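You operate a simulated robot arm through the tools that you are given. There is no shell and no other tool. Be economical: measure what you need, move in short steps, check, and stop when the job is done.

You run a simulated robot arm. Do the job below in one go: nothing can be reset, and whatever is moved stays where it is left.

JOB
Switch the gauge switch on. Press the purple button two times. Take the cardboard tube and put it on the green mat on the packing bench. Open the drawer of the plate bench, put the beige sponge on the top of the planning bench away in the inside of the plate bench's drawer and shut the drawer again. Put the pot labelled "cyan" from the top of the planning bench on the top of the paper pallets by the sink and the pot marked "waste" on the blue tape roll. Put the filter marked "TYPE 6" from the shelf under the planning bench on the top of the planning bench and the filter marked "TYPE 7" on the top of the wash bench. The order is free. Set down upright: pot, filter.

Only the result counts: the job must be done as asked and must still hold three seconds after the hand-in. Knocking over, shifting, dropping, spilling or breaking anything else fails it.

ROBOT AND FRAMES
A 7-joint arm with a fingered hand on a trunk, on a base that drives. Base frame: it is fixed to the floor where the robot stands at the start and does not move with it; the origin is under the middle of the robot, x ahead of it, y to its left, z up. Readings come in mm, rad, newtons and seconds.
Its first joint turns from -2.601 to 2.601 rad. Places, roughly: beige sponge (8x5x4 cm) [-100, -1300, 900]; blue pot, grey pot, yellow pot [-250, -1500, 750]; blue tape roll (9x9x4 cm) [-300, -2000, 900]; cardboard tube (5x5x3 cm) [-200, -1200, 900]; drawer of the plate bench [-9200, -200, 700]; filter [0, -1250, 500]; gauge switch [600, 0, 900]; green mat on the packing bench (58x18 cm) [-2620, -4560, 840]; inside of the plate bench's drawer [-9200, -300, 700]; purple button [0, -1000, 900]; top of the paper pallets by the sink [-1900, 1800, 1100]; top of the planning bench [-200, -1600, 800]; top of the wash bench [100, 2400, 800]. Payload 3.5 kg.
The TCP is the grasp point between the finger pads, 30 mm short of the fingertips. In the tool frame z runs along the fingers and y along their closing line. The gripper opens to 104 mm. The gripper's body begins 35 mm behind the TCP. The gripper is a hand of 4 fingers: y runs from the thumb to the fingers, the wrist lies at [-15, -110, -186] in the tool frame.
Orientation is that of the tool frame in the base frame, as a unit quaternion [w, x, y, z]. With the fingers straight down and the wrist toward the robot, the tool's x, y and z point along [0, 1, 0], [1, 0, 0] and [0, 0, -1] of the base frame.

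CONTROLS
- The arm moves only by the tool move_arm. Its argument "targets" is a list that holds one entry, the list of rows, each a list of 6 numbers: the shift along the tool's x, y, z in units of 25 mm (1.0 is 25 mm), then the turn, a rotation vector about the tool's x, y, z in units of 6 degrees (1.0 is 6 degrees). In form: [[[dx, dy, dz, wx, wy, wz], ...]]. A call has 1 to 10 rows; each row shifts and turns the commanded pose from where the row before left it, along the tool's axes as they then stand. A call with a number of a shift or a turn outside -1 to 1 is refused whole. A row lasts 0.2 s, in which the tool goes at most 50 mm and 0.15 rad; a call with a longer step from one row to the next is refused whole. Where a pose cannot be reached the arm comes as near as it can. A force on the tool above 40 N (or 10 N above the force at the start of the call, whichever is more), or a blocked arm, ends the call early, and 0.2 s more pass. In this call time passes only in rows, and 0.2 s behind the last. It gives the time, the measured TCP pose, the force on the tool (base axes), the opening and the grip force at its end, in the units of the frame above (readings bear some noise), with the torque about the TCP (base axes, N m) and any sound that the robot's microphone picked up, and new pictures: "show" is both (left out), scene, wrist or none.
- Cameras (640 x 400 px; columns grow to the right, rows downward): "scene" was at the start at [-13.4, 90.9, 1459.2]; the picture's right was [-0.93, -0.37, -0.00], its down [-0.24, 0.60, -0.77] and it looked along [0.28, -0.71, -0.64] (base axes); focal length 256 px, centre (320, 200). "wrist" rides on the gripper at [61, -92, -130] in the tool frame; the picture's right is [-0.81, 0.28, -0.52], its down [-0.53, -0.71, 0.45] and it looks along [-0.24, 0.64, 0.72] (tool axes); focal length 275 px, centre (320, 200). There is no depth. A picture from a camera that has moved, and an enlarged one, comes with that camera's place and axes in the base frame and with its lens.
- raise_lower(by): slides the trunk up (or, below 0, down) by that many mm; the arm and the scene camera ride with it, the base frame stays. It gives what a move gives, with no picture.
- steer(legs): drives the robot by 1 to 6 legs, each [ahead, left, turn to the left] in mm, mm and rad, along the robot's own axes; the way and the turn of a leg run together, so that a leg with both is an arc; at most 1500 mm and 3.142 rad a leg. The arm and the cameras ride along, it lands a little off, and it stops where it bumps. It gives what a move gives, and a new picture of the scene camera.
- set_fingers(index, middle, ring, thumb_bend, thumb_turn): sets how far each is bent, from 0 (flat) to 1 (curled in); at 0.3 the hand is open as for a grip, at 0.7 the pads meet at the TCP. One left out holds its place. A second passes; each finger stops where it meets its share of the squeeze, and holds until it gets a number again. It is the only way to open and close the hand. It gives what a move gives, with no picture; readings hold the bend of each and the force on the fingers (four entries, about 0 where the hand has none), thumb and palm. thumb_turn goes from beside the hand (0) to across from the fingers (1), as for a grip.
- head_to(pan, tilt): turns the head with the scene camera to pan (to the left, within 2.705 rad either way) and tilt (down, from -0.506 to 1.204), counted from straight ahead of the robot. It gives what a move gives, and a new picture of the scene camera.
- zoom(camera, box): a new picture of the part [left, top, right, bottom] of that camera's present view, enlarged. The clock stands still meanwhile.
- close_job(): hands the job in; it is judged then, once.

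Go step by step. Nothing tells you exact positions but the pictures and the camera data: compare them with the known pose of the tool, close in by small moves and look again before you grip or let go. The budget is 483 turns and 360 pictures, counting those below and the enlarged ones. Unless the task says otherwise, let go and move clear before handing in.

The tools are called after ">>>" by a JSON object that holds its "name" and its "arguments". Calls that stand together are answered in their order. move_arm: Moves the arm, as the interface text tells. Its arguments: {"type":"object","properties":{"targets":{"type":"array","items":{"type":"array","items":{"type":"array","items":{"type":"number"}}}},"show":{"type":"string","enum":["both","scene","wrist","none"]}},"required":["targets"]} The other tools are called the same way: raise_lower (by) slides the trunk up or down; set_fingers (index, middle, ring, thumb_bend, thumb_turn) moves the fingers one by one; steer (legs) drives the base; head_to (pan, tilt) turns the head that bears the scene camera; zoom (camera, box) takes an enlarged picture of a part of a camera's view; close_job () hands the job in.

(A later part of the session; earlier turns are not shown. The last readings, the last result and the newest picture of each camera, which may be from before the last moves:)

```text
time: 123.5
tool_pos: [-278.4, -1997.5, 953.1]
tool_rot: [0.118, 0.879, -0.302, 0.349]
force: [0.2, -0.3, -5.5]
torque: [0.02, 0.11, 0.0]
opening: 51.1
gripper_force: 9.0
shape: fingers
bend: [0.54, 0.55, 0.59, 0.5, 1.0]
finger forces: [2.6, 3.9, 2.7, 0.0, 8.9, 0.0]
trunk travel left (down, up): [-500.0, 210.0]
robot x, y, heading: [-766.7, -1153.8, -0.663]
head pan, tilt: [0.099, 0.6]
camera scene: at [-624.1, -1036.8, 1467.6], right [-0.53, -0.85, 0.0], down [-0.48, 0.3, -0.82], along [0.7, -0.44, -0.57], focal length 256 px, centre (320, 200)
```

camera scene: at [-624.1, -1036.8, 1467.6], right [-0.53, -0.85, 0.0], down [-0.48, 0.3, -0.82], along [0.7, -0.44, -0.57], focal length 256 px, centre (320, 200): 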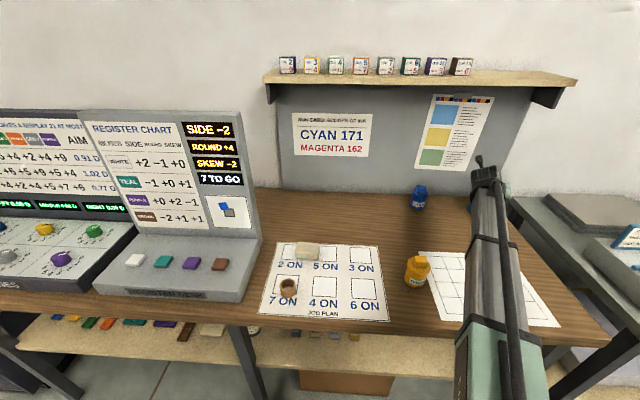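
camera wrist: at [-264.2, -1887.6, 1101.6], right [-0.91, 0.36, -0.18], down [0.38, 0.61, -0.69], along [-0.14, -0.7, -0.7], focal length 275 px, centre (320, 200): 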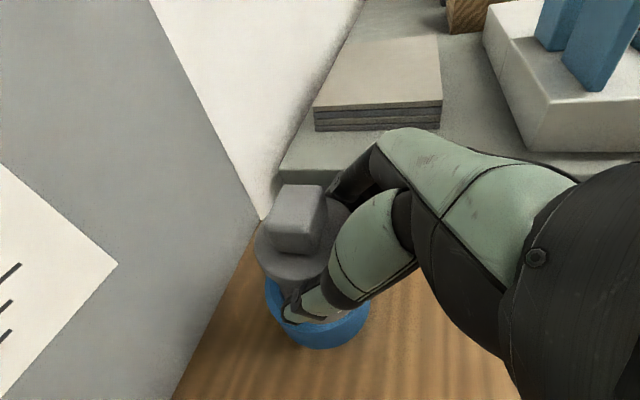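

Seen against the ring, the pot needs to go about 13 mm more to the right and 3 mm back. Adjusting and rechecking at the same height.

>>> {"name": "move_arm", "arguments": {"targets": [[[-0.09, 0.52, -0.08, 0, 0, 0]]], "show": "none"}}

>>> {"name": "zoom", "arguments": {"camera": "wrist", "box": [240, 240, 400, 340]}}

>>> {"name": "zoom", "arguments": {"camera": "scene", "box": [450, 150, 530, 200]}}

```text
time: 123.8
tool_pos: [-286.5, -2004.8, 953.3]
tool_rot: [0.117, 0.879, -0.302, 0.349]
force: [-0.8, 0.3, -6.3]
torque: [0.0, 0.05, 0.01]
opening: 50.8
gripper_force: 9.1
shape: fingers
bend: [0.54, 0.55, 0.59, 0.5, 1.0]
finger forces: [2.6, 4.0, 2.8, 0.1, 8.9, 0.0]
trunk travel left (down, up): [-500.0, 210.0]
robot x, y, heading: [-768.9, -1151.1, -0.664]
head pan, tilt: [0.099, 0.6]
```

```text
4.00 times, centred on (320, 290) of wrist
camera zoom: at [-266.5, -1906.7, 1091.2], right [-0.92, 0.36, -0.18], down [0.38, 0.61, -0.69], along [-0.14, -0.7, -0.7], focal length 1101 px, centre (320, -160)
```

zoom: 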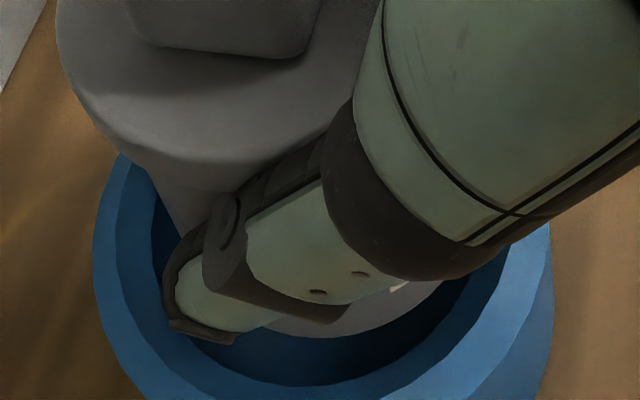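

```text
8.00 times, centred on (490, 175) of scene
camera zoom: at [-624.0, -1036.7, 1467.6], right [-0.53, -0.85, 0.0], down [-0.48, 0.3, -0.82], along [0.7, -0.44, -0.57], focal length 2049 px, centre (-1040, 400)
```

zoom: 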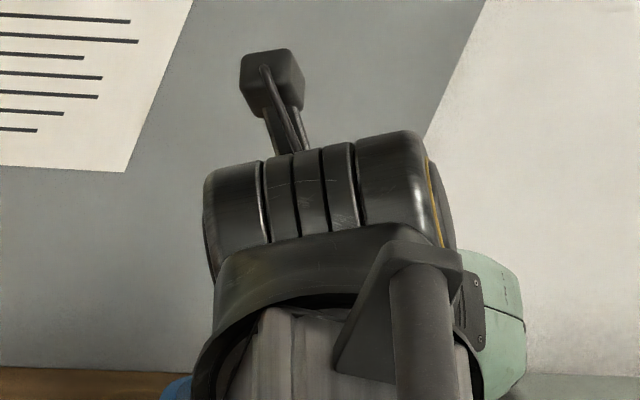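

Much better, but it needs about 5 mm more to the right. Then I'll lower 10 mm to the rim plane and check.

>>> {"name": "move_arm", "arguments": {"targets": [[[0, 0.2, 0, 0, 0, 0], [-0.27, 0, 0.29, 0, 0, 0]]], "show": "none"}}

>>> {"name": "zoom", "arguments": {"camera": "wrist", "box": [240, 240, 400, 340]}}

```text
time: 124.5
tool_pos: [-292.2, -2009.4, 944.7]
tool_rot: [0.117, 0.88, -0.302, 0.349]
force: [0.2, -0.1, -0.1]
torque: [-0.06, 0.07, 0.07]
opening: 50.7
gripper_force: 9.2
shape: fingers
bend: [0.54, 0.55, 0.59, 0.5, 1.0]
finger forces: [2.4, 3.9, 2.8, 0.0, 9.2, 0.0]
trunk travel left (down, up): [-500.0, 210.0]
robot x, y, heading: [-766.9, -1150.7, -0.659]
head pan, tilt: [0.099, 0.6]
```

```text
4.00 times, centred on (320, 290) of wrist
camera zoom: at [-271.0, -1910.5, 1083.7], right [-0.91, 0.36, -0.18], down [0.38, 0.61, -0.69], along [-0.14, -0.7, -0.7], focal length 1101 px, centre (320, -160)
```

zoom: 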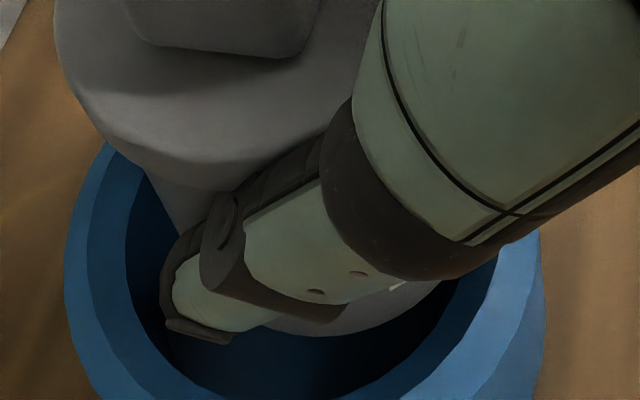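

The weight is already supported, so it is probably catching the far rim. I'll raise slightly, move 6 mm back left, and lower again.

>>> {"name": "move_arm", "arguments": {"targets": [[[0.11, 0, -0.116, 0, 0, 0], [0, -0.24, 0, 0, 0, 0], [-0.16, 0, 0.17, 0, 0, 0]]], "show": "none"}}

>>> {"name": "zoom", "arguments": {"camera": "wrist", "box": [240, 250, 400, 350]}}

```text
time: 125.2
tool_pos: [-287.5, -2005.5, 941.1]
tool_rot: [0.118, 0.879, -0.302, 0.349]
force: [-0.6, -0.4, -4.6]
torque: [0.07, 0.09, 0.02]
opening: 50.8
gripper_force: 9.5
shape: fingers
bend: [0.54, 0.55, 0.59, 0.5, 1.0]
finger forces: [2.7, 3.9, 2.5, 0.0, 8.8, 0.0]
trunk travel left (down, up): [-500.0, 210.0]
robot x, y, heading: [-767.0, -1151.8, -0.657]
head pan, tilt: [0.099, 0.6]
```

```text
4.00 times, centred on (320, 300) of wrist
camera zoom: at [-266.8, -1906.2, 1079.9], right [-0.91, 0.36, -0.18], down [0.38, 0.61, -0.69], along [-0.14, -0.7, -0.7], focal length 1101 px, centre (320, -200)
```

zoom: 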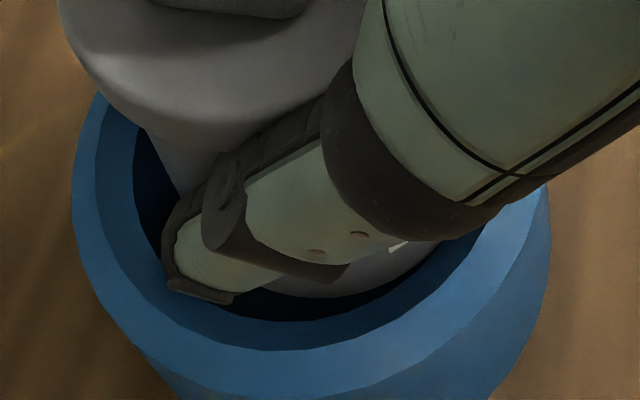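

It hangs free below the earlier contact height, well inside the ring. Lowering further in small steps.

>>> {"name": "move_arm", "arguments": {"targets": [[[-0.1, 0, 0.13, 0, 0, 0], [-0.11, 0, 0.116, 0, 0, 0]]], "show": "none"}}

>>> {"name": "move_arm", "arguments": {"targets": [[[-0.11, 0, 0.116, 0, 0, 0]]], "show": "none"}}

>>> {"name": "zoom", "arguments": {"camera": "wrist", "box": [240, 230, 400, 330]}}

```text
time: 125.8
tool_pos: [-286.7, -2004.2, 934.8]
tool_rot: [0.119, 0.879, -0.302, 0.349]
force: [-0.2, -0.2, -0.5]
torque: [-0.05, 0.21, -0.03]
opening: 50.6
gripper_force: 12.3
shape: fingers
bend: [0.54, 0.55, 0.59, 0.5, 1.0]
finger forces: [2.7, 3.9, 8.3, 0.0, 8.9, 0.0]
trunk travel left (down, up): [-500.0, 210.0]
robot x, y, heading: [-772.3, -1151.2, -0.66]
head pan, tilt: [0.099, 0.6]
```

```text
time: 126.2
tool_pos: [-287.0, -2004.0, 931.2]
tool_rot: [0.118, 0.879, -0.3, 0.351]
force: [-0.1, -2.7, 13.9]
torque: [-0.36, 0.35, 0.0]
opening: 51.0
gripper_force: 20.2
shape: fingers
bend: [0.54, 0.56, 0.58, 0.5, 1.0]
finger forces: [2.4, 3.4, 24.2, 0.1, 9.3, 0.0]
trunk travel left (down, up): [-500.0, 210.0]
robot x, y, heading: [-769.6, -1150.7, -0.667]
head pan, tilt: [0.099, 0.6]
```

```text
4.00 times, centred on (320, 280) of wrist
camera zoom: at [-266.9, -1904.2, 1070.2], right [-0.91, 0.36, -0.18], down [0.38, 0.61, -0.7], along [-0.14, -0.71, -0.69], focal length 1101 px, centre (320, -120)
```

zoom: 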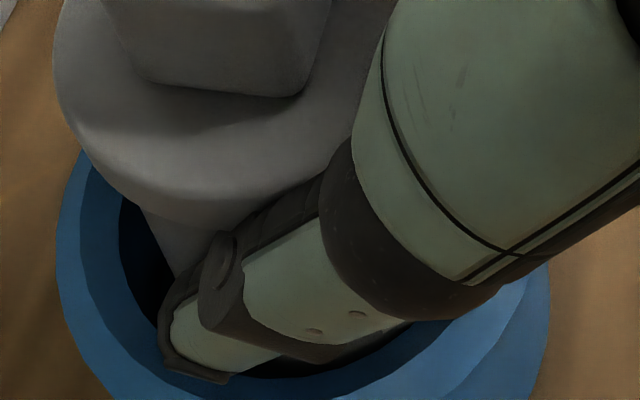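

The ring finger is resting on the roll's rim, with about 8 mm left for the pot to go. I'll ease up 2 mm and loosen the grip gradually so it slides down.

>>> {"name": "move_arm", "arguments": {"targets": [[[0.055, 0, -0.058, 0, 0, 0]]], "show": "none"}}

>>> {"name": "set_fingers", "arguments": {"ring": 0.4}}

>>> {"name": "set_fingers", "arguments": {"index": 0.52, "middle": 0.52, "thumb_bend": 0.49}}

>>> {"name": "zoom", "arguments": {"camera": "wrist", "box": [240, 180, 400, 280]}}

```text
time: 126.7
tool_pos: [-286.7, -2003.9, 932.5]
tool_rot: [0.118, 0.879, -0.302, 0.35]
force: [1.2, -1.5, 9.6]
torque: [-0.23, 0.22, 0.03]
opening: 51.1
gripper_force: 17.0
shape: fingers
bend: [0.54, 0.56, 0.59, 0.5, 1.0]
finger forces: [2.4, 3.4, 19.7, 0.0, 9.4, 0.0]
trunk travel left (down, up): [-500.0, 210.0]
robot x, y, heading: [-769.6, -1149.9, -0.66]
head pan, tilt: [0.099, 0.6]
```

```text
time: 127.7
tool_pos: [-286.2, -2004.2, 930.0]
tool_rot: [0.118, 0.879, -0.301, 0.349]
force: [0.4, 0.0, -5.1]
torque: [0.02, 0.04, -0.02]
opening: 50.7
gripper_force: 7.3
shape: fingers
bend: [0.53, 0.55, 0.4, 0.5, 1.0]
finger forces: [2.8, 5.0, 0.0, 0.0, 7.6, 0.0]
trunk travel left (down, up): [-500.0, 210.0]
robot x, y, heading: [-769.8, -1150.7, -0.662]
head pan, tilt: [0.099, 0.6]
```

```text
time: 128.7
tool_pos: [-287.3, -2004.5, 931.0]
tool_rot: [0.117, 0.88, -0.301, 0.349]
force: [0.7, 0.6, 1.3]
torque: [0.03, 0.02, 0.04]
opening: 53.4
gripper_force: 0.8
shape: fingers
bend: [0.52, 0.52, 0.4, 0.47, 1.0]
finger forces: [0.1, 0.1, 0.0, 0.0, 1.6, 0.1]
trunk travel left (down, up): [-500.0, 210.0]
robot x, y, heading: [-769.6, -1149.3, -0.662]
head pan, tilt: [0.099, 0.6]
```

```text
4.00 times, centred on (320, 230) of wrist
camera zoom: at [-266.7, -1904.9, 1069.9], right [-0.91, 0.36, -0.18], down [0.38, 0.61, -0.69], along [-0.14, -0.7, -0.7], focal length 1101 px, centre (320, 80)
```

zoom: 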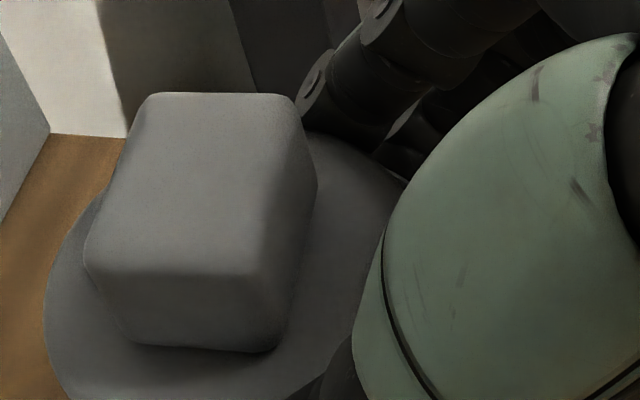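

The pot has slid down onto the roll's floor. Opening fully and checking before retreating.

>>> {"name": "set_fingers", "arguments": {"index": 0.3, "middle": 0.3, "ring": 0.3, "thumb_bend": 0.3}}

>>> {"name": "zoom", "arguments": {"camera": "wrist", "box": [200, 150, 440, 300]}}

```text
time: 129.7
tool_pos: [-287.5, -2005.5, 932.0]
tool_rot: [0.118, 0.88, -0.302, 0.348]
force: [1.0, 0.0, 0.0]
torque: [0.02, 0.06, -0.03]
opening: 102.7
gripper_force: 0.1
shape: fingers
bend: [0.3, 0.3, 0.3, 0.3, 0.98]
finger forces: [0.0, 0.0, 0.1, 0.0, 0.0, 0.0]
trunk travel left (down, up): [-500.0, 210.0]
robot x, y, heading: [-771.5, -1154.1, -0.66]
head pan, tilt: [0.099, 0.6]
```

```text
2.67 times, centred on (320, 225) of wrist
camera zoom: at [-266.8, -1905.0, 1069.8], right [-0.91, 0.36, -0.18], down [0.38, 0.61, -0.69], along [-0.14, -0.7, -0.7], focal length 734 px, centre (320, 133)
```

zoom: 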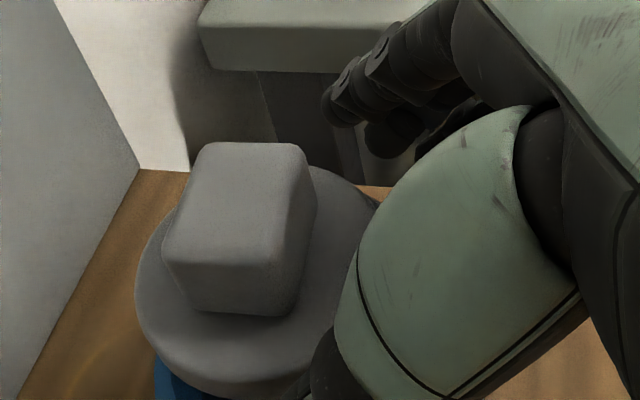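

Retreating along the finger direction and then up to view the result.

>>> {"name": "move_arm", "arguments": {"targets": [[[0, 0, -0.8, 0, 0, 0], [0, 0, -1, 0, 0, 0], [0, 0, -1, 0, 0, 0], [0, 0, -1, 0, 0, 0], [0, 0, -1, 0, 0, 0], [0, 0, -1, 0, 0, 0], [0, 0, -1, 0, 0, 0]]], "show": "wrist"}}

>>> {"name": "zoom", "arguments": {"camera": "wrist", "box": [180, 200, 340, 300]}}

```text
time: 131.2
tool_pos: [-379.1, -1931.2, 1055.2]
tool_rot: [0.118, 0.88, -0.301, 0.349]
force: [0.6, -0.4, 0.4]
torque: [-0.01, 0.03, 0.03]
opening: 102.9
gripper_force: 0.0
shape: fingers
bend: [0.3, 0.3, 0.3, 0.3, 0.98]
finger forces: [0.0, 0.1, 0.0, 0.1, 0.0, 0.0]
trunk travel left (down, up): [-500.0, 210.0]
robot x, y, heading: [-768.2, -1151.4, -0.663]
head pan, tilt: [0.099, 0.6]
camera wrist: at [-359.2, -1833.3, 1194.3], right [-0.92, 0.36, -0.18], down [0.38, 0.61, -0.69], along [-0.14, -0.7, -0.7], focal length 275 px, centre (320, 200)
```

wrist: 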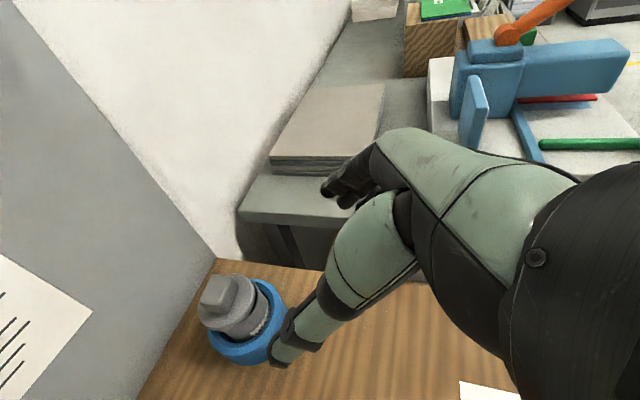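

```text
4.00 times, centred on (260, 250) of wrist
camera zoom: at [-359.2, -1833.3, 1194.3], right [-0.92, 0.36, -0.18], down [0.38, 0.61, -0.69], along [-0.14, -0.7, -0.7], focal length 1101 px, centre (560, 0)
```

zoom: 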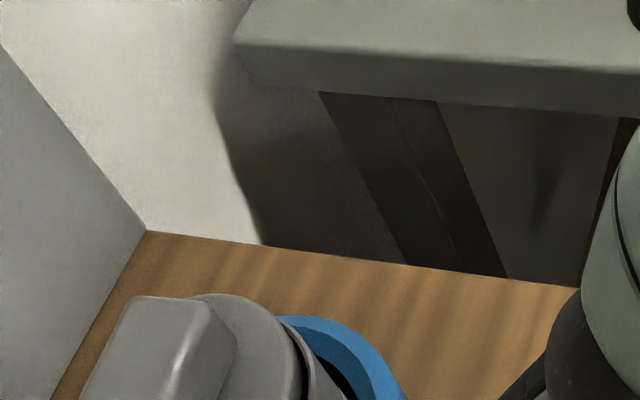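

>>> {"name": "zoom", "arguments": {"camera": "wrist", "box": [180, 265, 308, 345]}}

>>> {"name": "zoom", "arguments": {"camera": "scene", "box": [440, 140, 568, 220]}}

```text
5.00 times, centred on (244, 305) of wrist
camera zoom: at [-359.2, -1833.3, 1194.3], right [-0.92, 0.36, -0.18], down [0.38, 0.61, -0.69], along [-0.14, -0.7, -0.7], focal length 1376 px, centre (700, -325)
```

zoom: 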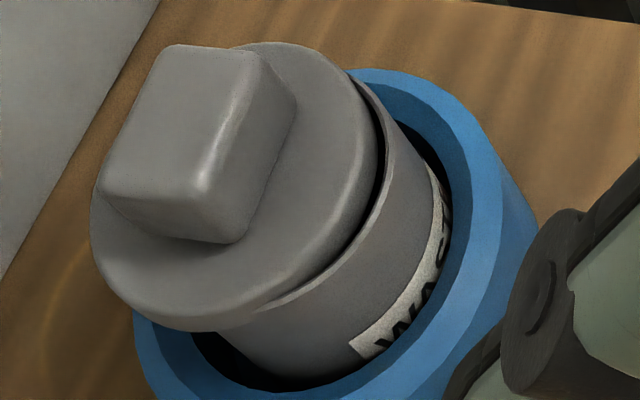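

```text
5.00 times, centred on (504, 180) of scene
camera zoom: at [-624.5, -1036.0, 1467.6], right [-0.53, -0.85, 0.0], down [-0.48, 0.3, -0.83], along [0.7, -0.44, -0.56], focal length 1281 px, centre (-600, 300)
```

zoom: 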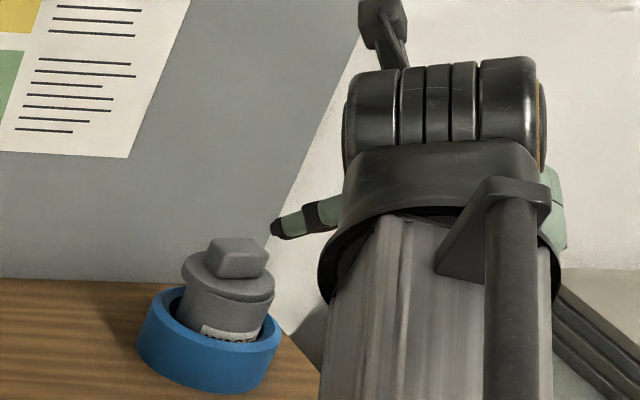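

The pot is in the roll, but the lid is off-centre and the body may lean. Zooming in further.

>>> {"name": "zoom", "arguments": {"camera": "scene", "box": [462, 180, 510, 210]}}

>>> {"name": "head_to", "arguments": {"pan": -0.25, "tilt": 0.5}}

```text
13.33 times, centred on (486, 195) of scene
camera zoom: at [-624.5, -1036.0, 1467.6], right [-0.53, -0.85, 0.0], down [-0.48, 0.3, -0.83], along [0.7, -0.44, -0.56], focal length 3415 px, centre (-1893, 267)
```

zoom: 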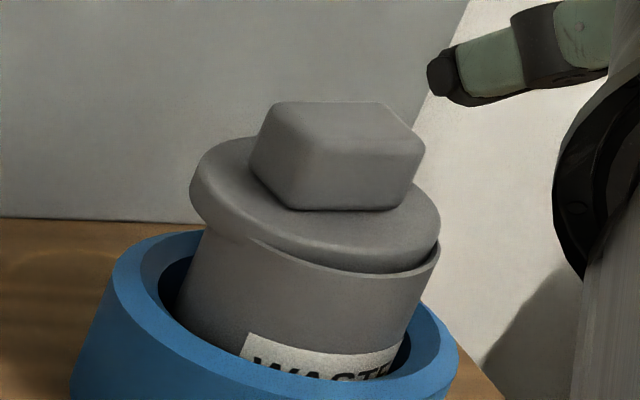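

```text
time: 132.1
tool_pos: [-380.1, -1932.3, 1055.7]
tool_rot: [0.117, 0.88, -0.302, 0.348]
force: [-0.1, 0.0, 0.3]
torque: [-0.01, 0.02, 0.0]
opening: 102.8
gripper_force: 0.0
shape: fingers
bend: [0.3, 0.3, 0.3, 0.3, 0.98]
finger forces: [0.1, 0.1, 0.0, 0.0, 0.1, 0.1]
trunk travel left (down, up): [-500.0, 210.0]
robot x, y, heading: [-768.3, -1155.8, -0.66]
head pan, tilt: [-0.25, 0.499]
camera scene: at [-643.4, -1060.9, 1476.7], right [-0.79, -0.61, 0.0], down [-0.29, 0.38, -0.88], along [0.54, -0.69, -0.48], focal length 256 px, centre (320, 200)
```

scene: 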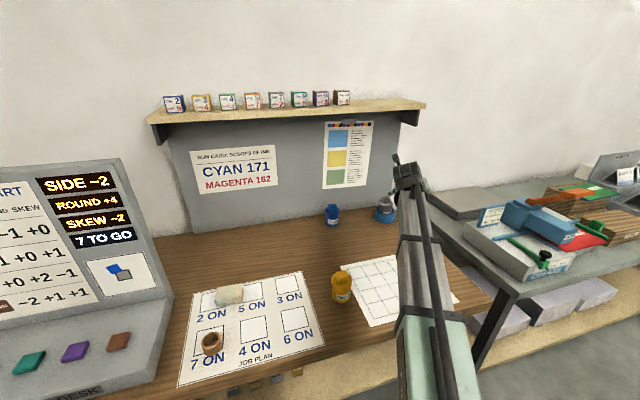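

The body stands upright; only the lid is askew. I'll straighten the hand to point down and reseat the lid by its knob as before.

>>> {"name": "move_arm", "arguments": {"targets": [[[0, 0, 0, 0, -1, 0], [0, 0, 0, 0, -1, 0], [0, 0, 0, 0, -1, 0], [0, 0, 0, 0, -1, 0], [0, 0, 0, 0, -1, 0], [0, 0, 0, 0, -1, 0], [0, 0, 0, 0, -1, 0]]], "show": "none"}}

>>> {"name": "set_fingers", "arguments": {"index": 0.42, "middle": 0.42, "ring": 0.42, "thumb_bend": 0.42}}

>>> {"name": "move_arm", "arguments": {"targets": [[[0.9, -0.07, 0, 0, 0, 0], [0.9, -0.07, 0, 0, 0, 0], [0.9, -0.07, 0, 0, 0, 0], [0.9, -0.07, 0, 0, 0, 0], [0.9, -0.07, 0.5, 0, 0, 0], [0.74, -0.05, 1, 0, 0, 0]]], "show": "wrist"}}

```text
time: 133.7
tool_pos: [-379.5, -1935.4, 1055.8]
tool_rot: [0.002, 0.946, -0.324, 0.01]
force: [0.2, 0.4, -0.6]
torque: [0.0, -0.01, -0.02]
opening: 102.7
gripper_force: 0.0
shape: fingers
bend: [0.3, 0.3, 0.3, 0.3, 0.98]
finger forces: [0.0, 0.1, 0.1, 0.0, 0.0, 0.0]
trunk travel left (down, up): [-500.0, 210.0]
robot x, y, heading: [-771.3, -1151.7, -0.662]
head pan, tilt: [-0.25, 0.499]
```

```text
time: 134.7
tool_pos: [-379.8, -1933.6, 1056.4]
tool_rot: [0.001, 0.946, -0.324, 0.011]
force: [-0.8, 0.5, -0.1]
torque: [0.0, 0.03, -0.03]
opening: 73.2
gripper_force: 0.1
shape: fingers
bend: [0.42, 0.42, 0.42, 0.42, 0.99]
finger forces: [0.1, 0.1, 0.1, 0.0, 0.0, 0.1]
trunk travel left (down, up): [-500.0, 210.0]
robot x, y, heading: [-765.9, -1149.3, -0.66]
head pan, tilt: [-0.25, 0.499]
```

```text
time: 136.1
tool_pos: [-288.7, -1977.0, 1012.5]
tool_rot: [0.002, 0.946, -0.323, 0.011]
force: [0.3, -0.1, -0.4]
torque: [0.03, 0.02, -0.01]
opening: 73.2
gripper_force: 0.0
shape: fingers
bend: [0.42, 0.42, 0.42, 0.42, 0.99]
finger forces: [0.0, 0.0, 0.1, 0.0, 0.1, 0.1]
out of reach, approached as far as the arm can: row 4, 5, 6
trunk travel left (down, up): [-500.0, 210.0]
robot x, y, heading: [-766.0, -1149.4, -0.662]
head pan, tilt: [-0.25, 0.499]
camera wrist: at [-186.9, -1940.1, 1145.7], right [-0.82, 0.28, 0.5], down [0.02, 0.88, -0.47], along [-0.57, -0.37, -0.73], focal length 275 px, centre (320, 200)
```

wrist: 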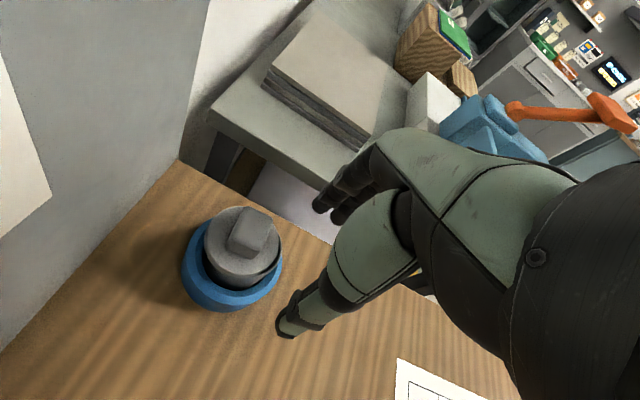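

That is just out of reach sideways. I'll raise the hand, move the robot 250 mm to the right, and bring the arm back left so the roll is closer to the robot's front.

>>> {"name": "move_arm", "arguments": {"targets": [[[0, 0, -1, 0, 0, 0], [0, 0, -1, 0, 0, 0], [-0.5, 0, -1, 0, 0, 0]]], "show": "none"}}

>>> {"name": "steer", "arguments": {"legs": [[20, -260, 0]]}}

>>> {"name": "move_arm", "arguments": {"targets": [[[0, -1, 0, 0, 0, 0], [0, -1, 0, 0, 0, 0], [0, -1, 0, 0, 0, 0], [0, -1, 0, 0, 0, 0], [0, -1, 0, 0, 0, 0], [0, -1, 0, 0, 0, 0], [0, -1, 0, 0, 0, 0], [0, -1, 0, 0, 0, 0], [0, -1, 0, 0, 0, 0], [0, -1, 0, 0, 0, 0]]], "show": "wrist"}}

```text
time: 136.9
tool_pos: [-306.1, -1957.6, 1084.5]
tool_rot: [0.002, 0.946, -0.324, 0.01]
force: [-0.4, 0.1, 0.0]
torque: [0.03, 0.0, 0.02]
opening: 73.0
gripper_force: 0.2
shape: fingers
bend: [0.42, 0.42, 0.42, 0.42, 0.99]
finger forces: [0.0, 0.0, 0.2, 0.0, 0.0, 0.1]
out of reach, approached as far as the arm can: row 1, 2
trunk travel left (down, up): [-500.0, 210.0]
robot x, y, heading: [-769.5, -1152.2, -0.665]
head pan, tilt: [-0.25, 0.499]
```

```text
time: 138.8
tool_pos: [-465.0, -2187.4, 1084.2]
tool_rot: [0.002, 0.944, -0.329, 0.012]
force: [0.5, -0.2, 0.6]
torque: [-0.03, 0.03, 0.04]
opening: 73.3
gripper_force: 0.1
shape: fingers
bend: [0.42, 0.42, 0.42, 0.42, 0.99]
finger forces: [0.0, 0.0, 0.0, 0.0, 0.0, 0.0]
trunk travel left (down, up): [-500.0, 210.0]
robot x, y, heading: [-917.7, -1373.7, -0.669]
head pan, tilt: [-0.25, 0.499]
camera scene: at [-793.2, -1286.1, 1476.8], right [-0.8, -0.61, 0.0], down [-0.29, 0.38, -0.88], along [0.53, -0.7, -0.48], focal length 256 px, centre (320, 200)
```

scene: 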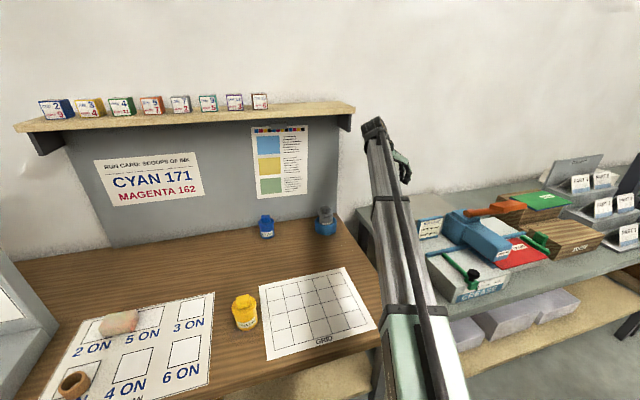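

```text
time: 141.0
tool_pos: [-310.2, -1990.4, 1086.4]
tool_rot: [0.002, 0.944, -0.329, 0.011]
force: [0.0, 0.7, 0.5]
torque: [0.02, 0.02, 0.02]
opening: 73.2
gripper_force: 0.1
shape: fingers
bend: [0.42, 0.42, 0.42, 0.42, 0.99]
finger forces: [0.1, 0.0, 0.0, 0.1, 0.1, 0.0]
trunk travel left (down, up): [-500.0, 210.0]
robot x, y, heading: [-919.7, -1378.4, -0.67]
head pan, tilt: [-0.25, 0.499]
camera wrist: at [-207.3, -1954.5, 1220.2], right [-0.82, 0.29, 0.5], down [0.03, 0.89, -0.46], along [-0.58, -0.36, -0.73], focal length 275 px, centre (320, 200)
```

wrist: 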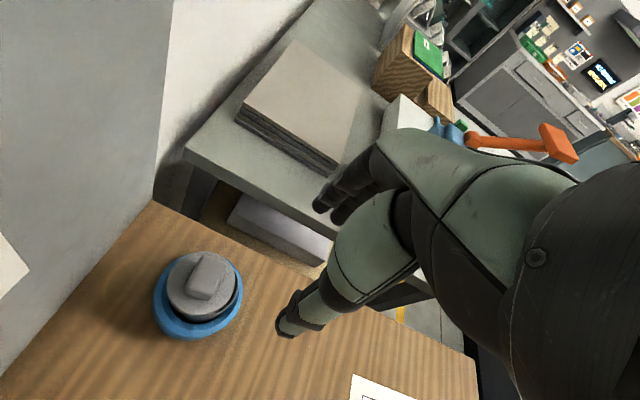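

The overhead wrist view puts the knob at about (-265, -2010, 960). Moving above it and down to z ≈ 1000.

>>> {"name": "move_arm", "arguments": {"targets": [[[0.95, -0.25, 0, 0, 0, 0], [0.95, -0.25, 0, 0, 0, 0], [0, 0, 1, 0, 0, 0], [0, 0, 1, 0, 0, 0], [0, 0, 1, 0, 0, 0], [0, 0, 0.44, 0, 0, 0]]], "show": "wrist"}}

>>> {"name": "zoom", "arguments": {"camera": "scene", "box": [280, 180, 376, 240]}}

```text
time: 142.4
tool_pos: [-265.9, -2008.6, 1000.1]
tool_rot: [0.002, 0.944, -0.329, 0.011]
force: [0.2, 1.1, -0.2]
torque: [0.01, 0.02, 0.01]
opening: 73.1
gripper_force: 0.1
shape: fingers
bend: [0.42, 0.42, 0.42, 0.42, 0.99]
finger forces: [0.0, 0.1, 0.1, 0.1, 0.1, 0.0]
out of reach, approached as far as the arm can: row 2
trunk travel left (down, up): [-500.0, 210.0]
robot x, y, heading: [-921.9, -1375.9, -0.674]
head pan, tilt: [-0.25, 0.499]
camera wrist: at [-163.6, -1974.2, 1132.2], right [-0.82, 0.29, 0.5], down [0.03, 0.89, -0.46], along [-0.58, -0.36, -0.73], focal length 275 px, centre (320, 200)
```

wrist: 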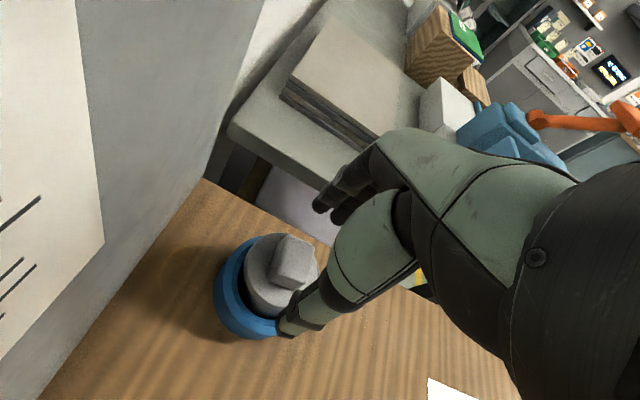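

```text
6.67 times, centred on (328, 210) of scene
camera zoom: at [-793.0, -1285.9, 1476.7], right [-0.8, -0.61, 0.0], down [-0.29, 0.38, -0.88], along [0.53, -0.7, -0.48], focal length 1708 px, centre (267, 133)
```

zoom: 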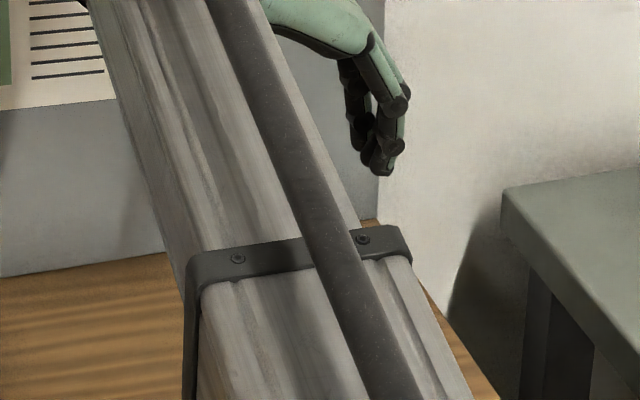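

Aligned within a few mm. Nudging 4 mm ahead and 2 mm right, descending, and gripping the knob lightly.

>>> {"name": "move_arm", "arguments": {"targets": [[[0.15, 0.1, 0.3, 0, 0, 0], [0, 0, 0.4, 0, 0, 0], [0, 0, 0.4, 0, 0, 0]]], "show": "none"}}

>>> {"name": "set_fingers", "arguments": {"index": 0.57, "middle": 0.57, "ring": 0.57, "thumb_bend": 0.57}}

>>> {"name": "zoom", "arguments": {"camera": "wrist", "box": [200, 180, 400, 305]}}

```text
time: 143.2
tool_pos: [-262.0, -2013.4, 971.3]
tool_rot: [0.002, 0.944, -0.328, 0.011]
force: [0.8, 0.2, 0.4]
torque: [0.01, 0.01, -0.03]
opening: 73.1
gripper_force: 0.0
shape: fingers
bend: [0.42, 0.42, 0.42, 0.42, 0.99]
finger forces: [0.1, 0.0, 0.0, 0.0, 0.0, 0.1]
trunk travel left (down, up): [-500.0, 210.0]
robot x, y, heading: [-919.7, -1373.7, -0.674]
head pan, tilt: [-0.25, 0.499]
```

```text
time: 144.2
tool_pos: [-263.0, -2014.4, 972.9]
tool_rot: [0.001, 0.944, -0.329, 0.011]
force: [-0.9, -0.8, 0.3]
torque: [-0.01, -0.03, -0.02]
opening: 36.5
gripper_force: 0.1
shape: fingers
bend: [0.56, 0.56, 0.56, 0.56, 1.0]
finger forces: [0.0, 0.1, 0.0, 0.1, 0.0, 0.1]
trunk travel left (down, up): [-500.0, 210.0]
robot x, y, heading: [-917.8, -1373.6, -0.673]
head pan, tilt: [-0.25, 0.499]
```

```text
3.20 times, centred on (300, 242) of wrist
camera zoom: at [-160.7, -1978.6, 1105.6], right [-0.82, 0.29, 0.5], down [0.03, 0.89, -0.46], along [-0.58, -0.36, -0.73], focal length 881 px, centre (384, 64)
```

zoom: 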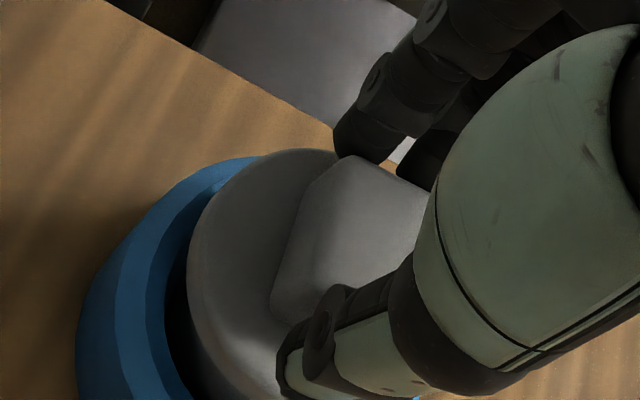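

Gripping the knob and lifting the lid 15 mm to see how it sits against the body.

>>> {"name": "set_fingers", "arguments": {"index": 0.66, "middle": 0.66, "ring": 0.66, "thumb_bend": 0.63}}

>>> {"name": "move_arm", "arguments": {"targets": [[[0, 0, -0.2, 0, 0, 0], [0, 0, -0.2, 0, 0, 0], [0, 0, -0.3, 0, 0, 0]]], "show": "none"}}

>>> {"name": "zoom", "arguments": {"camera": "wrist", "box": [200, 200, 360, 300]}}

```text
time: 145.2
tool_pos: [-263.2, -2013.9, 972.2]
tool_rot: [0.001, 0.944, -0.329, 0.011]
force: [0.8, -0.1, 0.4]
torque: [-0.02, 0.01, 0.0]
opening: 30.3
gripper_force: 7.0
shape: fingers
bend: [0.61, 0.62, 0.66, 0.57, 1.0]
finger forces: [3.1, 3.7, 0.0, 0.0, 6.6, 0.1]
trunk travel left (down, up): [-500.0, 210.0]
robot x, y, heading: [-918.2, -1377.7, -0.668]
head pan, tilt: [-0.25, 0.499]
```

```text
time: 146.0
tool_pos: [-262.0, -2014.1, 988.4]
tool_rot: [0.002, 0.944, -0.329, 0.01]
force: [-0.1, 0.3, -0.4]
torque: [0.03, -0.02, -0.02]
opening: 29.9
gripper_force: 6.3
shape: fingers
bend: [0.62, 0.62, 0.66, 0.57, 1.0]
finger forces: [3.0, 3.4, 0.1, 0.0, 6.4, 0.0]
trunk travel left (down, up): [-500.0, 210.0]
robot x, y, heading: [-919.8, -1371.8, -0.67]
head pan, tilt: [-0.25, 0.499]
```

```text
4.00 times, centred on (280, 250) of wrist
camera zoom: at [-161.4, -1979.2, 1122.3], right [-0.82, 0.29, 0.5], down [0.03, 0.89, -0.46], along [-0.58, -0.36, -0.73], focal length 1101 px, centre (480, 0)
```

zoom: 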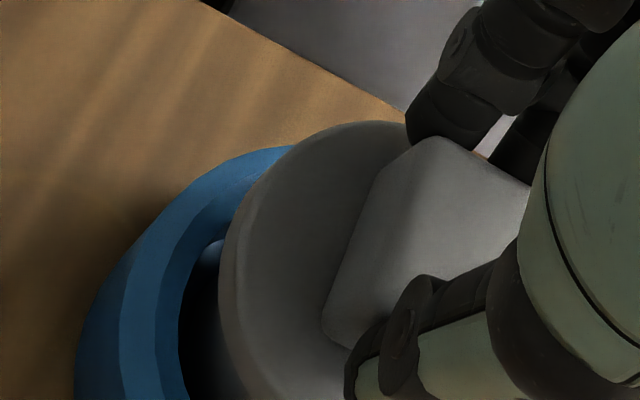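

>>> {"name": "zoom", "arguments": {"camera": "wrist", "box": [200, 240, 328, 320]}}

>>> {"name": "head_to", "arguments": {"pan": 0.35, "tilt": 0.5}}

```text
5.00 times, centred on (264, 280) of wrist
camera zoom: at [-161.4, -1979.2, 1122.3], right [-0.82, 0.29, 0.5], down [0.03, 0.89, -0.46], along [-0.58, -0.36, -0.73], focal length 1376 px, centre (600, -200)
```

zoom: 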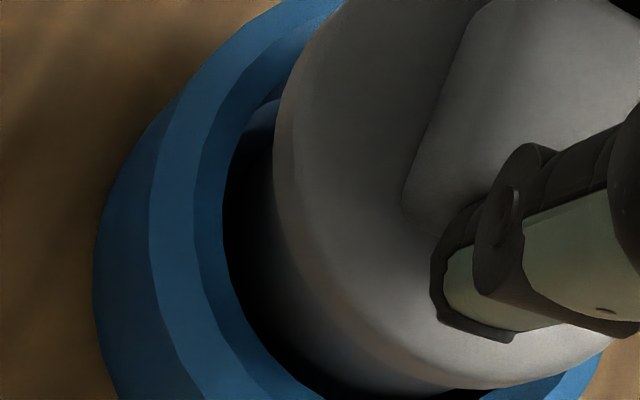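

```text
time: 147.0
tool_pos: [-263.6, -2013.1, 988.2]
tool_rot: [0.002, 0.944, -0.329, 0.01]
force: [0.3, 0.2, -0.4]
torque: [-0.02, 0.0, 0.0]
opening: 29.7
gripper_force: 6.3
shape: fingers
bend: [0.62, 0.62, 0.66, 0.57, 1.0]
finger forces: [3.0, 3.2, 0.0, 0.1, 6.3, 0.0]
trunk travel left (down, up): [-500.0, 210.0]
robot x, y, heading: [-924.5, -1372.4, -0.674]
head pan, tilt: [0.351, 0.499]
camera scene: at [-761.8, -1242.2, 1476.7], right [-0.32, -0.95, 0.0], down [-0.45, 0.15, -0.88], along [0.83, -0.28, -0.48], focal length 256 px, centre (320, 200)
```

scene: 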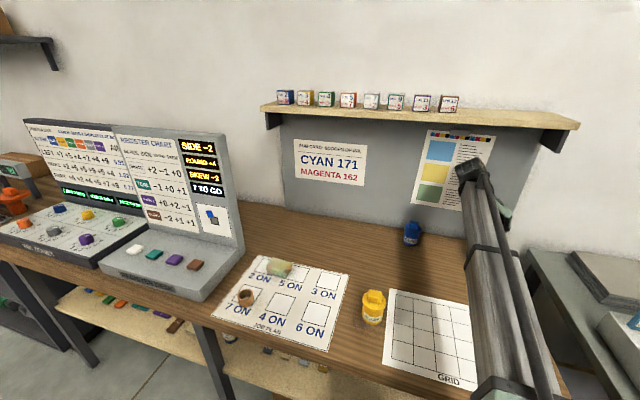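

The arm hides the scene view. From the earlier picture the body sits about 6 mm back from the lid, so I'll shift the lid back and lower it.

>>> {"name": "move_arm", "arguments": {"targets": [[[-0.26, 0, 0, 0, 0, 0], [0, 0, 0.3, 0, 0, 0], [0, 0, 0.16, 0, 0, 0], [0, 0, 0.12, 0, 0, 0], [0, 0, 0.12, 0, 0, 0]]], "show": "none"}}

>>> {"name": "zoom", "arguments": {"camera": "wrist", "box": [200, 210, 360, 310]}}

```text
time: 148.2
tool_pos: [-270.6, -2009.4, 970.9]
tool_rot: [0.001, 0.944, -0.328, 0.011]
force: [0.8, -0.8, 1.6]
torque: [0.05, -0.04, 0.0]
opening: 29.9
gripper_force: 6.4
shape: fingers
bend: [0.62, 0.62, 0.66, 0.57, 1.0]
finger forces: [3.2, 3.4, 0.1, 0.1, 6.1, 0.0]
trunk travel left (down, up): [-500.0, 210.0]
robot x, y, heading: [-916.6, -1373.1, -0.671]
head pan, tilt: [0.351, 0.499]
```

```text
4.00 times, centred on (280, 260) of wrist
camera zoom: at [-167.5, -1974.7, 1105.0], right [-0.82, 0.29, 0.5], down [0.03, 0.89, -0.46], along [-0.58, -0.36, -0.73], focal length 1101 px, centre (480, -40)
```

zoom: 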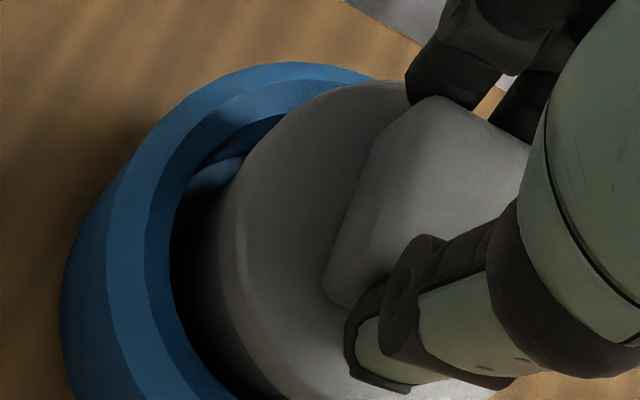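

It is touching. Pressing lightly, releasing and lifting; I'll listen for the snap.

>>> {"name": "move_arm", "arguments": {"targets": [[[0, 0, 0.12, 0, 0, 0], [0, 0, 0.12, 0, 0, 0]]], "show": "none"}}

>>> {"name": "set_fingers", "arguments": {"index": 0.42, "middle": 0.42, "ring": 0.42, "thumb_bend": 0.42}}

>>> {"name": "move_arm", "arguments": {"targets": [[[0, 0, -1, 0, 0, 0], [0, 0, -1, 0, 0, 0], [-1, 0, -1, 0, 0, 0], [-1, 0, -1, 0, 0, 0]]], "show": "wrist"}}

>>> {"name": "zoom", "arguments": {"camera": "wrist", "box": [150, 230, 278, 310]}}

```text
time: 148.8
tool_pos: [-269.3, -2010.2, 967.7]
tool_rot: [0.003, 0.944, -0.33, 0.011]
force: [-1.7, -2.6, 15.3]
torque: [-0.04, 0.04, 0.03]
opening: 29.6
gripper_force: 8.2
shape: fingers
bend: [0.62, 0.62, 0.66, 0.57, 1.0]
finger forces: [4.3, 5.5, 0.0, 0.1, 6.6, 0.0]
trunk travel left (down, up): [-500.0, 210.0]
robot x, y, heading: [-923.1, -1377.0, -0.673]
head pan, tilt: [0.351, 0.499]
```

```text
time: 149.8
tool_pos: [-269.0, -2008.8, 966.4]
tool_rot: [0.001, 0.944, -0.329, 0.011]
force: [-1.0, -1.0, 0.0]
torque: [0.0, -0.02, 0.0]
opening: 72.1
gripper_force: 0.0
shape: fingers
bend: [0.42, 0.42, 0.42, 0.42, 0.99]
finger forces: [0.0, 0.0, 0.0, 0.0, 0.0, 0.1]
trunk travel left (down, up): [-500.0, 210.0]
robot x, y, heading: [-916.9, -1375.3, -0.669]
head pan, tilt: [0.351, 0.499]
```

```text
time: 150.8
tool_pos: [-309.8, -1980.5, 1064.6]
tool_rot: [0.001, 0.944, -0.329, 0.011]
force: [-0.4, 0.4, 0.5]
torque: [-0.01, 0.01, 0.04]
opening: 72.3
gripper_force: 0.1
shape: fingers
bend: [0.42, 0.42, 0.42, 0.42, 0.99]
finger forces: [0.0, 0.1, 0.0, 0.0, 0.1, 0.1]
trunk travel left (down, up): [-500.0, 210.0]
robot x, y, heading: [-917.3, -1373.4, -0.667]
head pan, tilt: [0.351, 0.499]
camera wrist: at [-206.9, -1945.2, 1197.5], right [-0.82, 0.29, 0.5], down [0.03, 0.89, -0.46], along [-0.58, -0.36, -0.73], focal length 275 px, centre (320, 200)
```

wrist: 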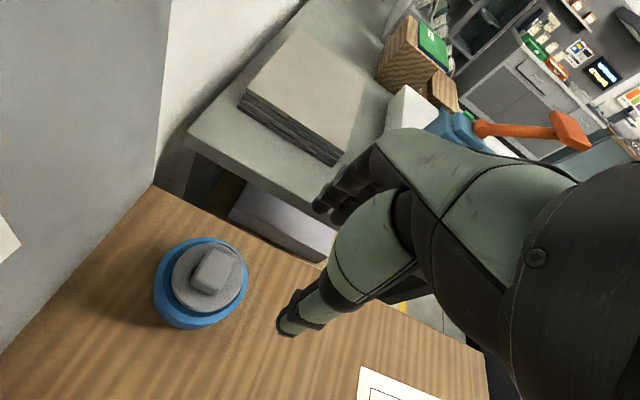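

```text
5.00 times, centred on (214, 270) of wrist
camera zoom: at [-206.9, -1945.2, 1197.5], right [-0.82, 0.29, 0.5], down [0.03, 0.89, -0.46], along [-0.58, -0.36, -0.73], focal length 1376 px, centre (850, -150)
```

zoom: 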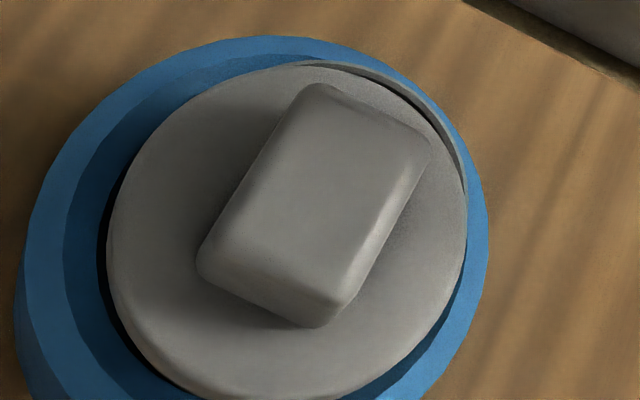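

The body's rim shows on one side: the lid must go about 8.5 mm right and 2 mm back. I'll repeat with that correction.

>>> {"name": "move_arm", "arguments": {"targets": [[[1, 0, 1, 0, 0, 0], [1, 0, 1, 0, 0, 0], [0, 0, 1, 0, 0, 0], [0, 0, 0.8, 0, 0, 0]]], "show": "none"}}

>>> {"name": "set_fingers", "arguments": {"index": 0.66, "middle": 0.66, "ring": 0.66, "thumb_bend": 0.63}}

>>> {"name": "move_arm", "arguments": {"targets": [[[0, 0, -0.24, 0, 0, 0], [0, 0, -0.24, 0, 0, 0], [-0.08, 0.34, 0, 0, 0, 0], [0, 0, 0.2, 0, 0, 0], [0, 0, 0.16, 0, 0, 0]]], "show": "none"}}

>>> {"name": "zoom", "arguments": {"camera": "wrist", "box": [200, 210, 360, 310]}}

```text
time: 151.8
tool_pos: [-268.8, -2011.6, 972.5]
tool_rot: [0.002, 0.944, -0.329, 0.01]
force: [-0.1, -0.3, -0.7]
torque: [-0.01, 0.02, 0.01]
opening: 72.2
gripper_force: 0.1
shape: fingers
bend: [0.42, 0.42, 0.42, 0.42, 0.99]
finger forces: [0.0, 0.0, 0.0, 0.0, 0.0, 0.1]
trunk travel left (down, up): [-500.0, 210.0]
robot x, y, heading: [-920.0, -1373.3, -0.671]
head pan, tilt: [0.351, 0.499]
```

```text
time: 152.8
tool_pos: [-268.2, -2012.5, 972.9]
tool_rot: [0.001, 0.944, -0.329, 0.011]
force: [-0.5, 0.1, 0.1]
torque: [0.03, -0.06, -0.03]
opening: 30.7
gripper_force: 6.8
shape: fingers
bend: [0.61, 0.62, 0.66, 0.57, 1.0]
finger forces: [3.3, 3.3, 0.1, 0.1, 6.6, 0.0]
trunk travel left (down, up): [-500.0, 210.0]
robot x, y, heading: [-917.1, -1375.2, -0.671]
head pan, tilt: [0.351, 0.499]
```

```text
time: 154.0
tool_pos: [-275.6, -2015.9, 974.3]
tool_rot: [0.001, 0.944, -0.329, 0.011]
force: [-0.9, 0.4, 0.0]
torque: [-0.03, -0.02, 0.0]
opening: 30.6
gripper_force: 6.8
shape: fingers
bend: [0.61, 0.62, 0.66, 0.57, 1.0]
finger forces: [3.3, 3.3, 0.0, 0.0, 6.6, 0.1]
trunk travel left (down, up): [-500.0, 210.0]
robot x, y, heading: [-919.4, -1378.1, -0.671]
head pan, tilt: [0.351, 0.499]
```

```text
4.00 times, centred on (280, 260) of wrist
camera zoom: at [-172.9, -1981.0, 1107.8], right [-0.82, 0.29, 0.5], down [0.03, 0.89, -0.46], along [-0.58, -0.36, -0.73], focal length 1101 px, centre (480, -40)
```

zoom: 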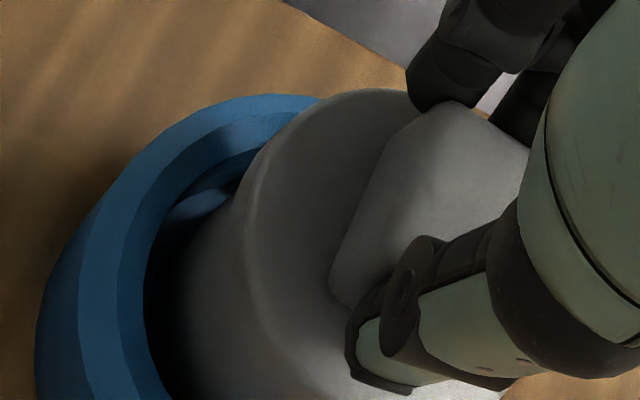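

The body side is now visible evenly beneath the lid. Lowering, light press, release.

>>> {"name": "move_arm", "arguments": {"targets": [[[0, 0, 0.12, 0, 0, 0], [0, 0, 0.12, 0, 0, 0], [0, 0, 0.12, 0, 0, 0]]], "show": "none"}}

>>> {"name": "set_fingers", "arguments": {"index": 0.42, "middle": 0.42, "ring": 0.42, "thumb_bend": 0.42}}

>>> {"name": "move_arm", "arguments": {"targets": [[[0, 0, -1, 0, 0, 0], [0, 0, -1, 0, 0, 0], [-1, 0, -1, 0, 0, 0], [-1, 0, -1, 0, 0, 0]]], "show": "none"}}

>>> {"name": "zoom", "arguments": {"camera": "wrist", "box": [150, 230, 278, 310]}}

```text
time: 154.8
tool_pos: [-275.2, -2015.2, 967.8]
tool_rot: [0.002, 0.944, -0.33, 0.011]
force: [1.1, -1.6, 12.2]
torque: [-0.02, -0.08, -0.02]
opening: 30.7
gripper_force: 7.5
shape: fingers
bend: [0.62, 0.63, 0.66, 0.57, 1.0]
finger forces: [3.9, 4.3, 0.0, 0.1, 7.5, 0.0]
trunk travel left (down, up): [-500.0, 210.0]
robot x, y, heading: [-919.9, -1374.3, -0.673]
head pan, tilt: [0.351, 0.499]
heard: snap
```

```text
time: 155.8
tool_pos: [-275.2, -2014.7, 965.5]
tool_rot: [0.002, 0.945, -0.328, 0.01]
force: [0.0, -0.1, 0.3]
torque: [-0.02, -0.01, -0.01]
opening: 72.3
gripper_force: 0.1
shape: fingers
bend: [0.42, 0.42, 0.42, 0.42, 0.99]
finger forces: [0.1, 0.1, 0.0, 0.1, 0.0, 0.0]
trunk travel left (down, up): [-500.0, 210.0]
robot x, y, heading: [-921.5, -1373.1, -0.675]
head pan, tilt: [0.351, 0.499]
```

```text
time: 156.8
tool_pos: [-318.5, -1985.6, 1062.8]
tool_rot: [0.002, 0.944, -0.329, 0.011]
force: [-0.1, -0.1, 0.2]
torque: [0.04, 0.0, 0.0]
opening: 72.1
gripper_force: 0.1
shape: fingers
bend: [0.42, 0.42, 0.42, 0.42, 0.99]
finger forces: [0.0, 0.0, 0.1, 0.0, 0.0, 0.0]
trunk travel left (down, up): [-500.0, 210.0]
robot x, y, heading: [-920.7, -1380.0, -0.671]
head pan, tilt: [0.351, 0.499]
```

```text
5.00 times, centred on (214, 270) of wrist
camera zoom: at [-216.2, -1949.3, 1196.3], right [-0.82, 0.29, 0.5], down [0.03, 0.89, -0.46], along [-0.58, -0.36, -0.73], focal length 1376 px, centre (850, -150)
```

zoom: 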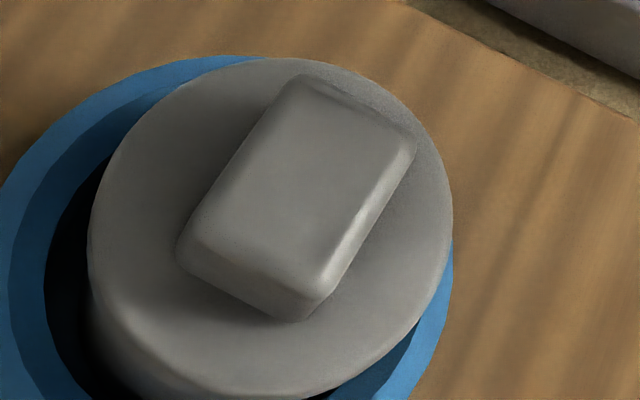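

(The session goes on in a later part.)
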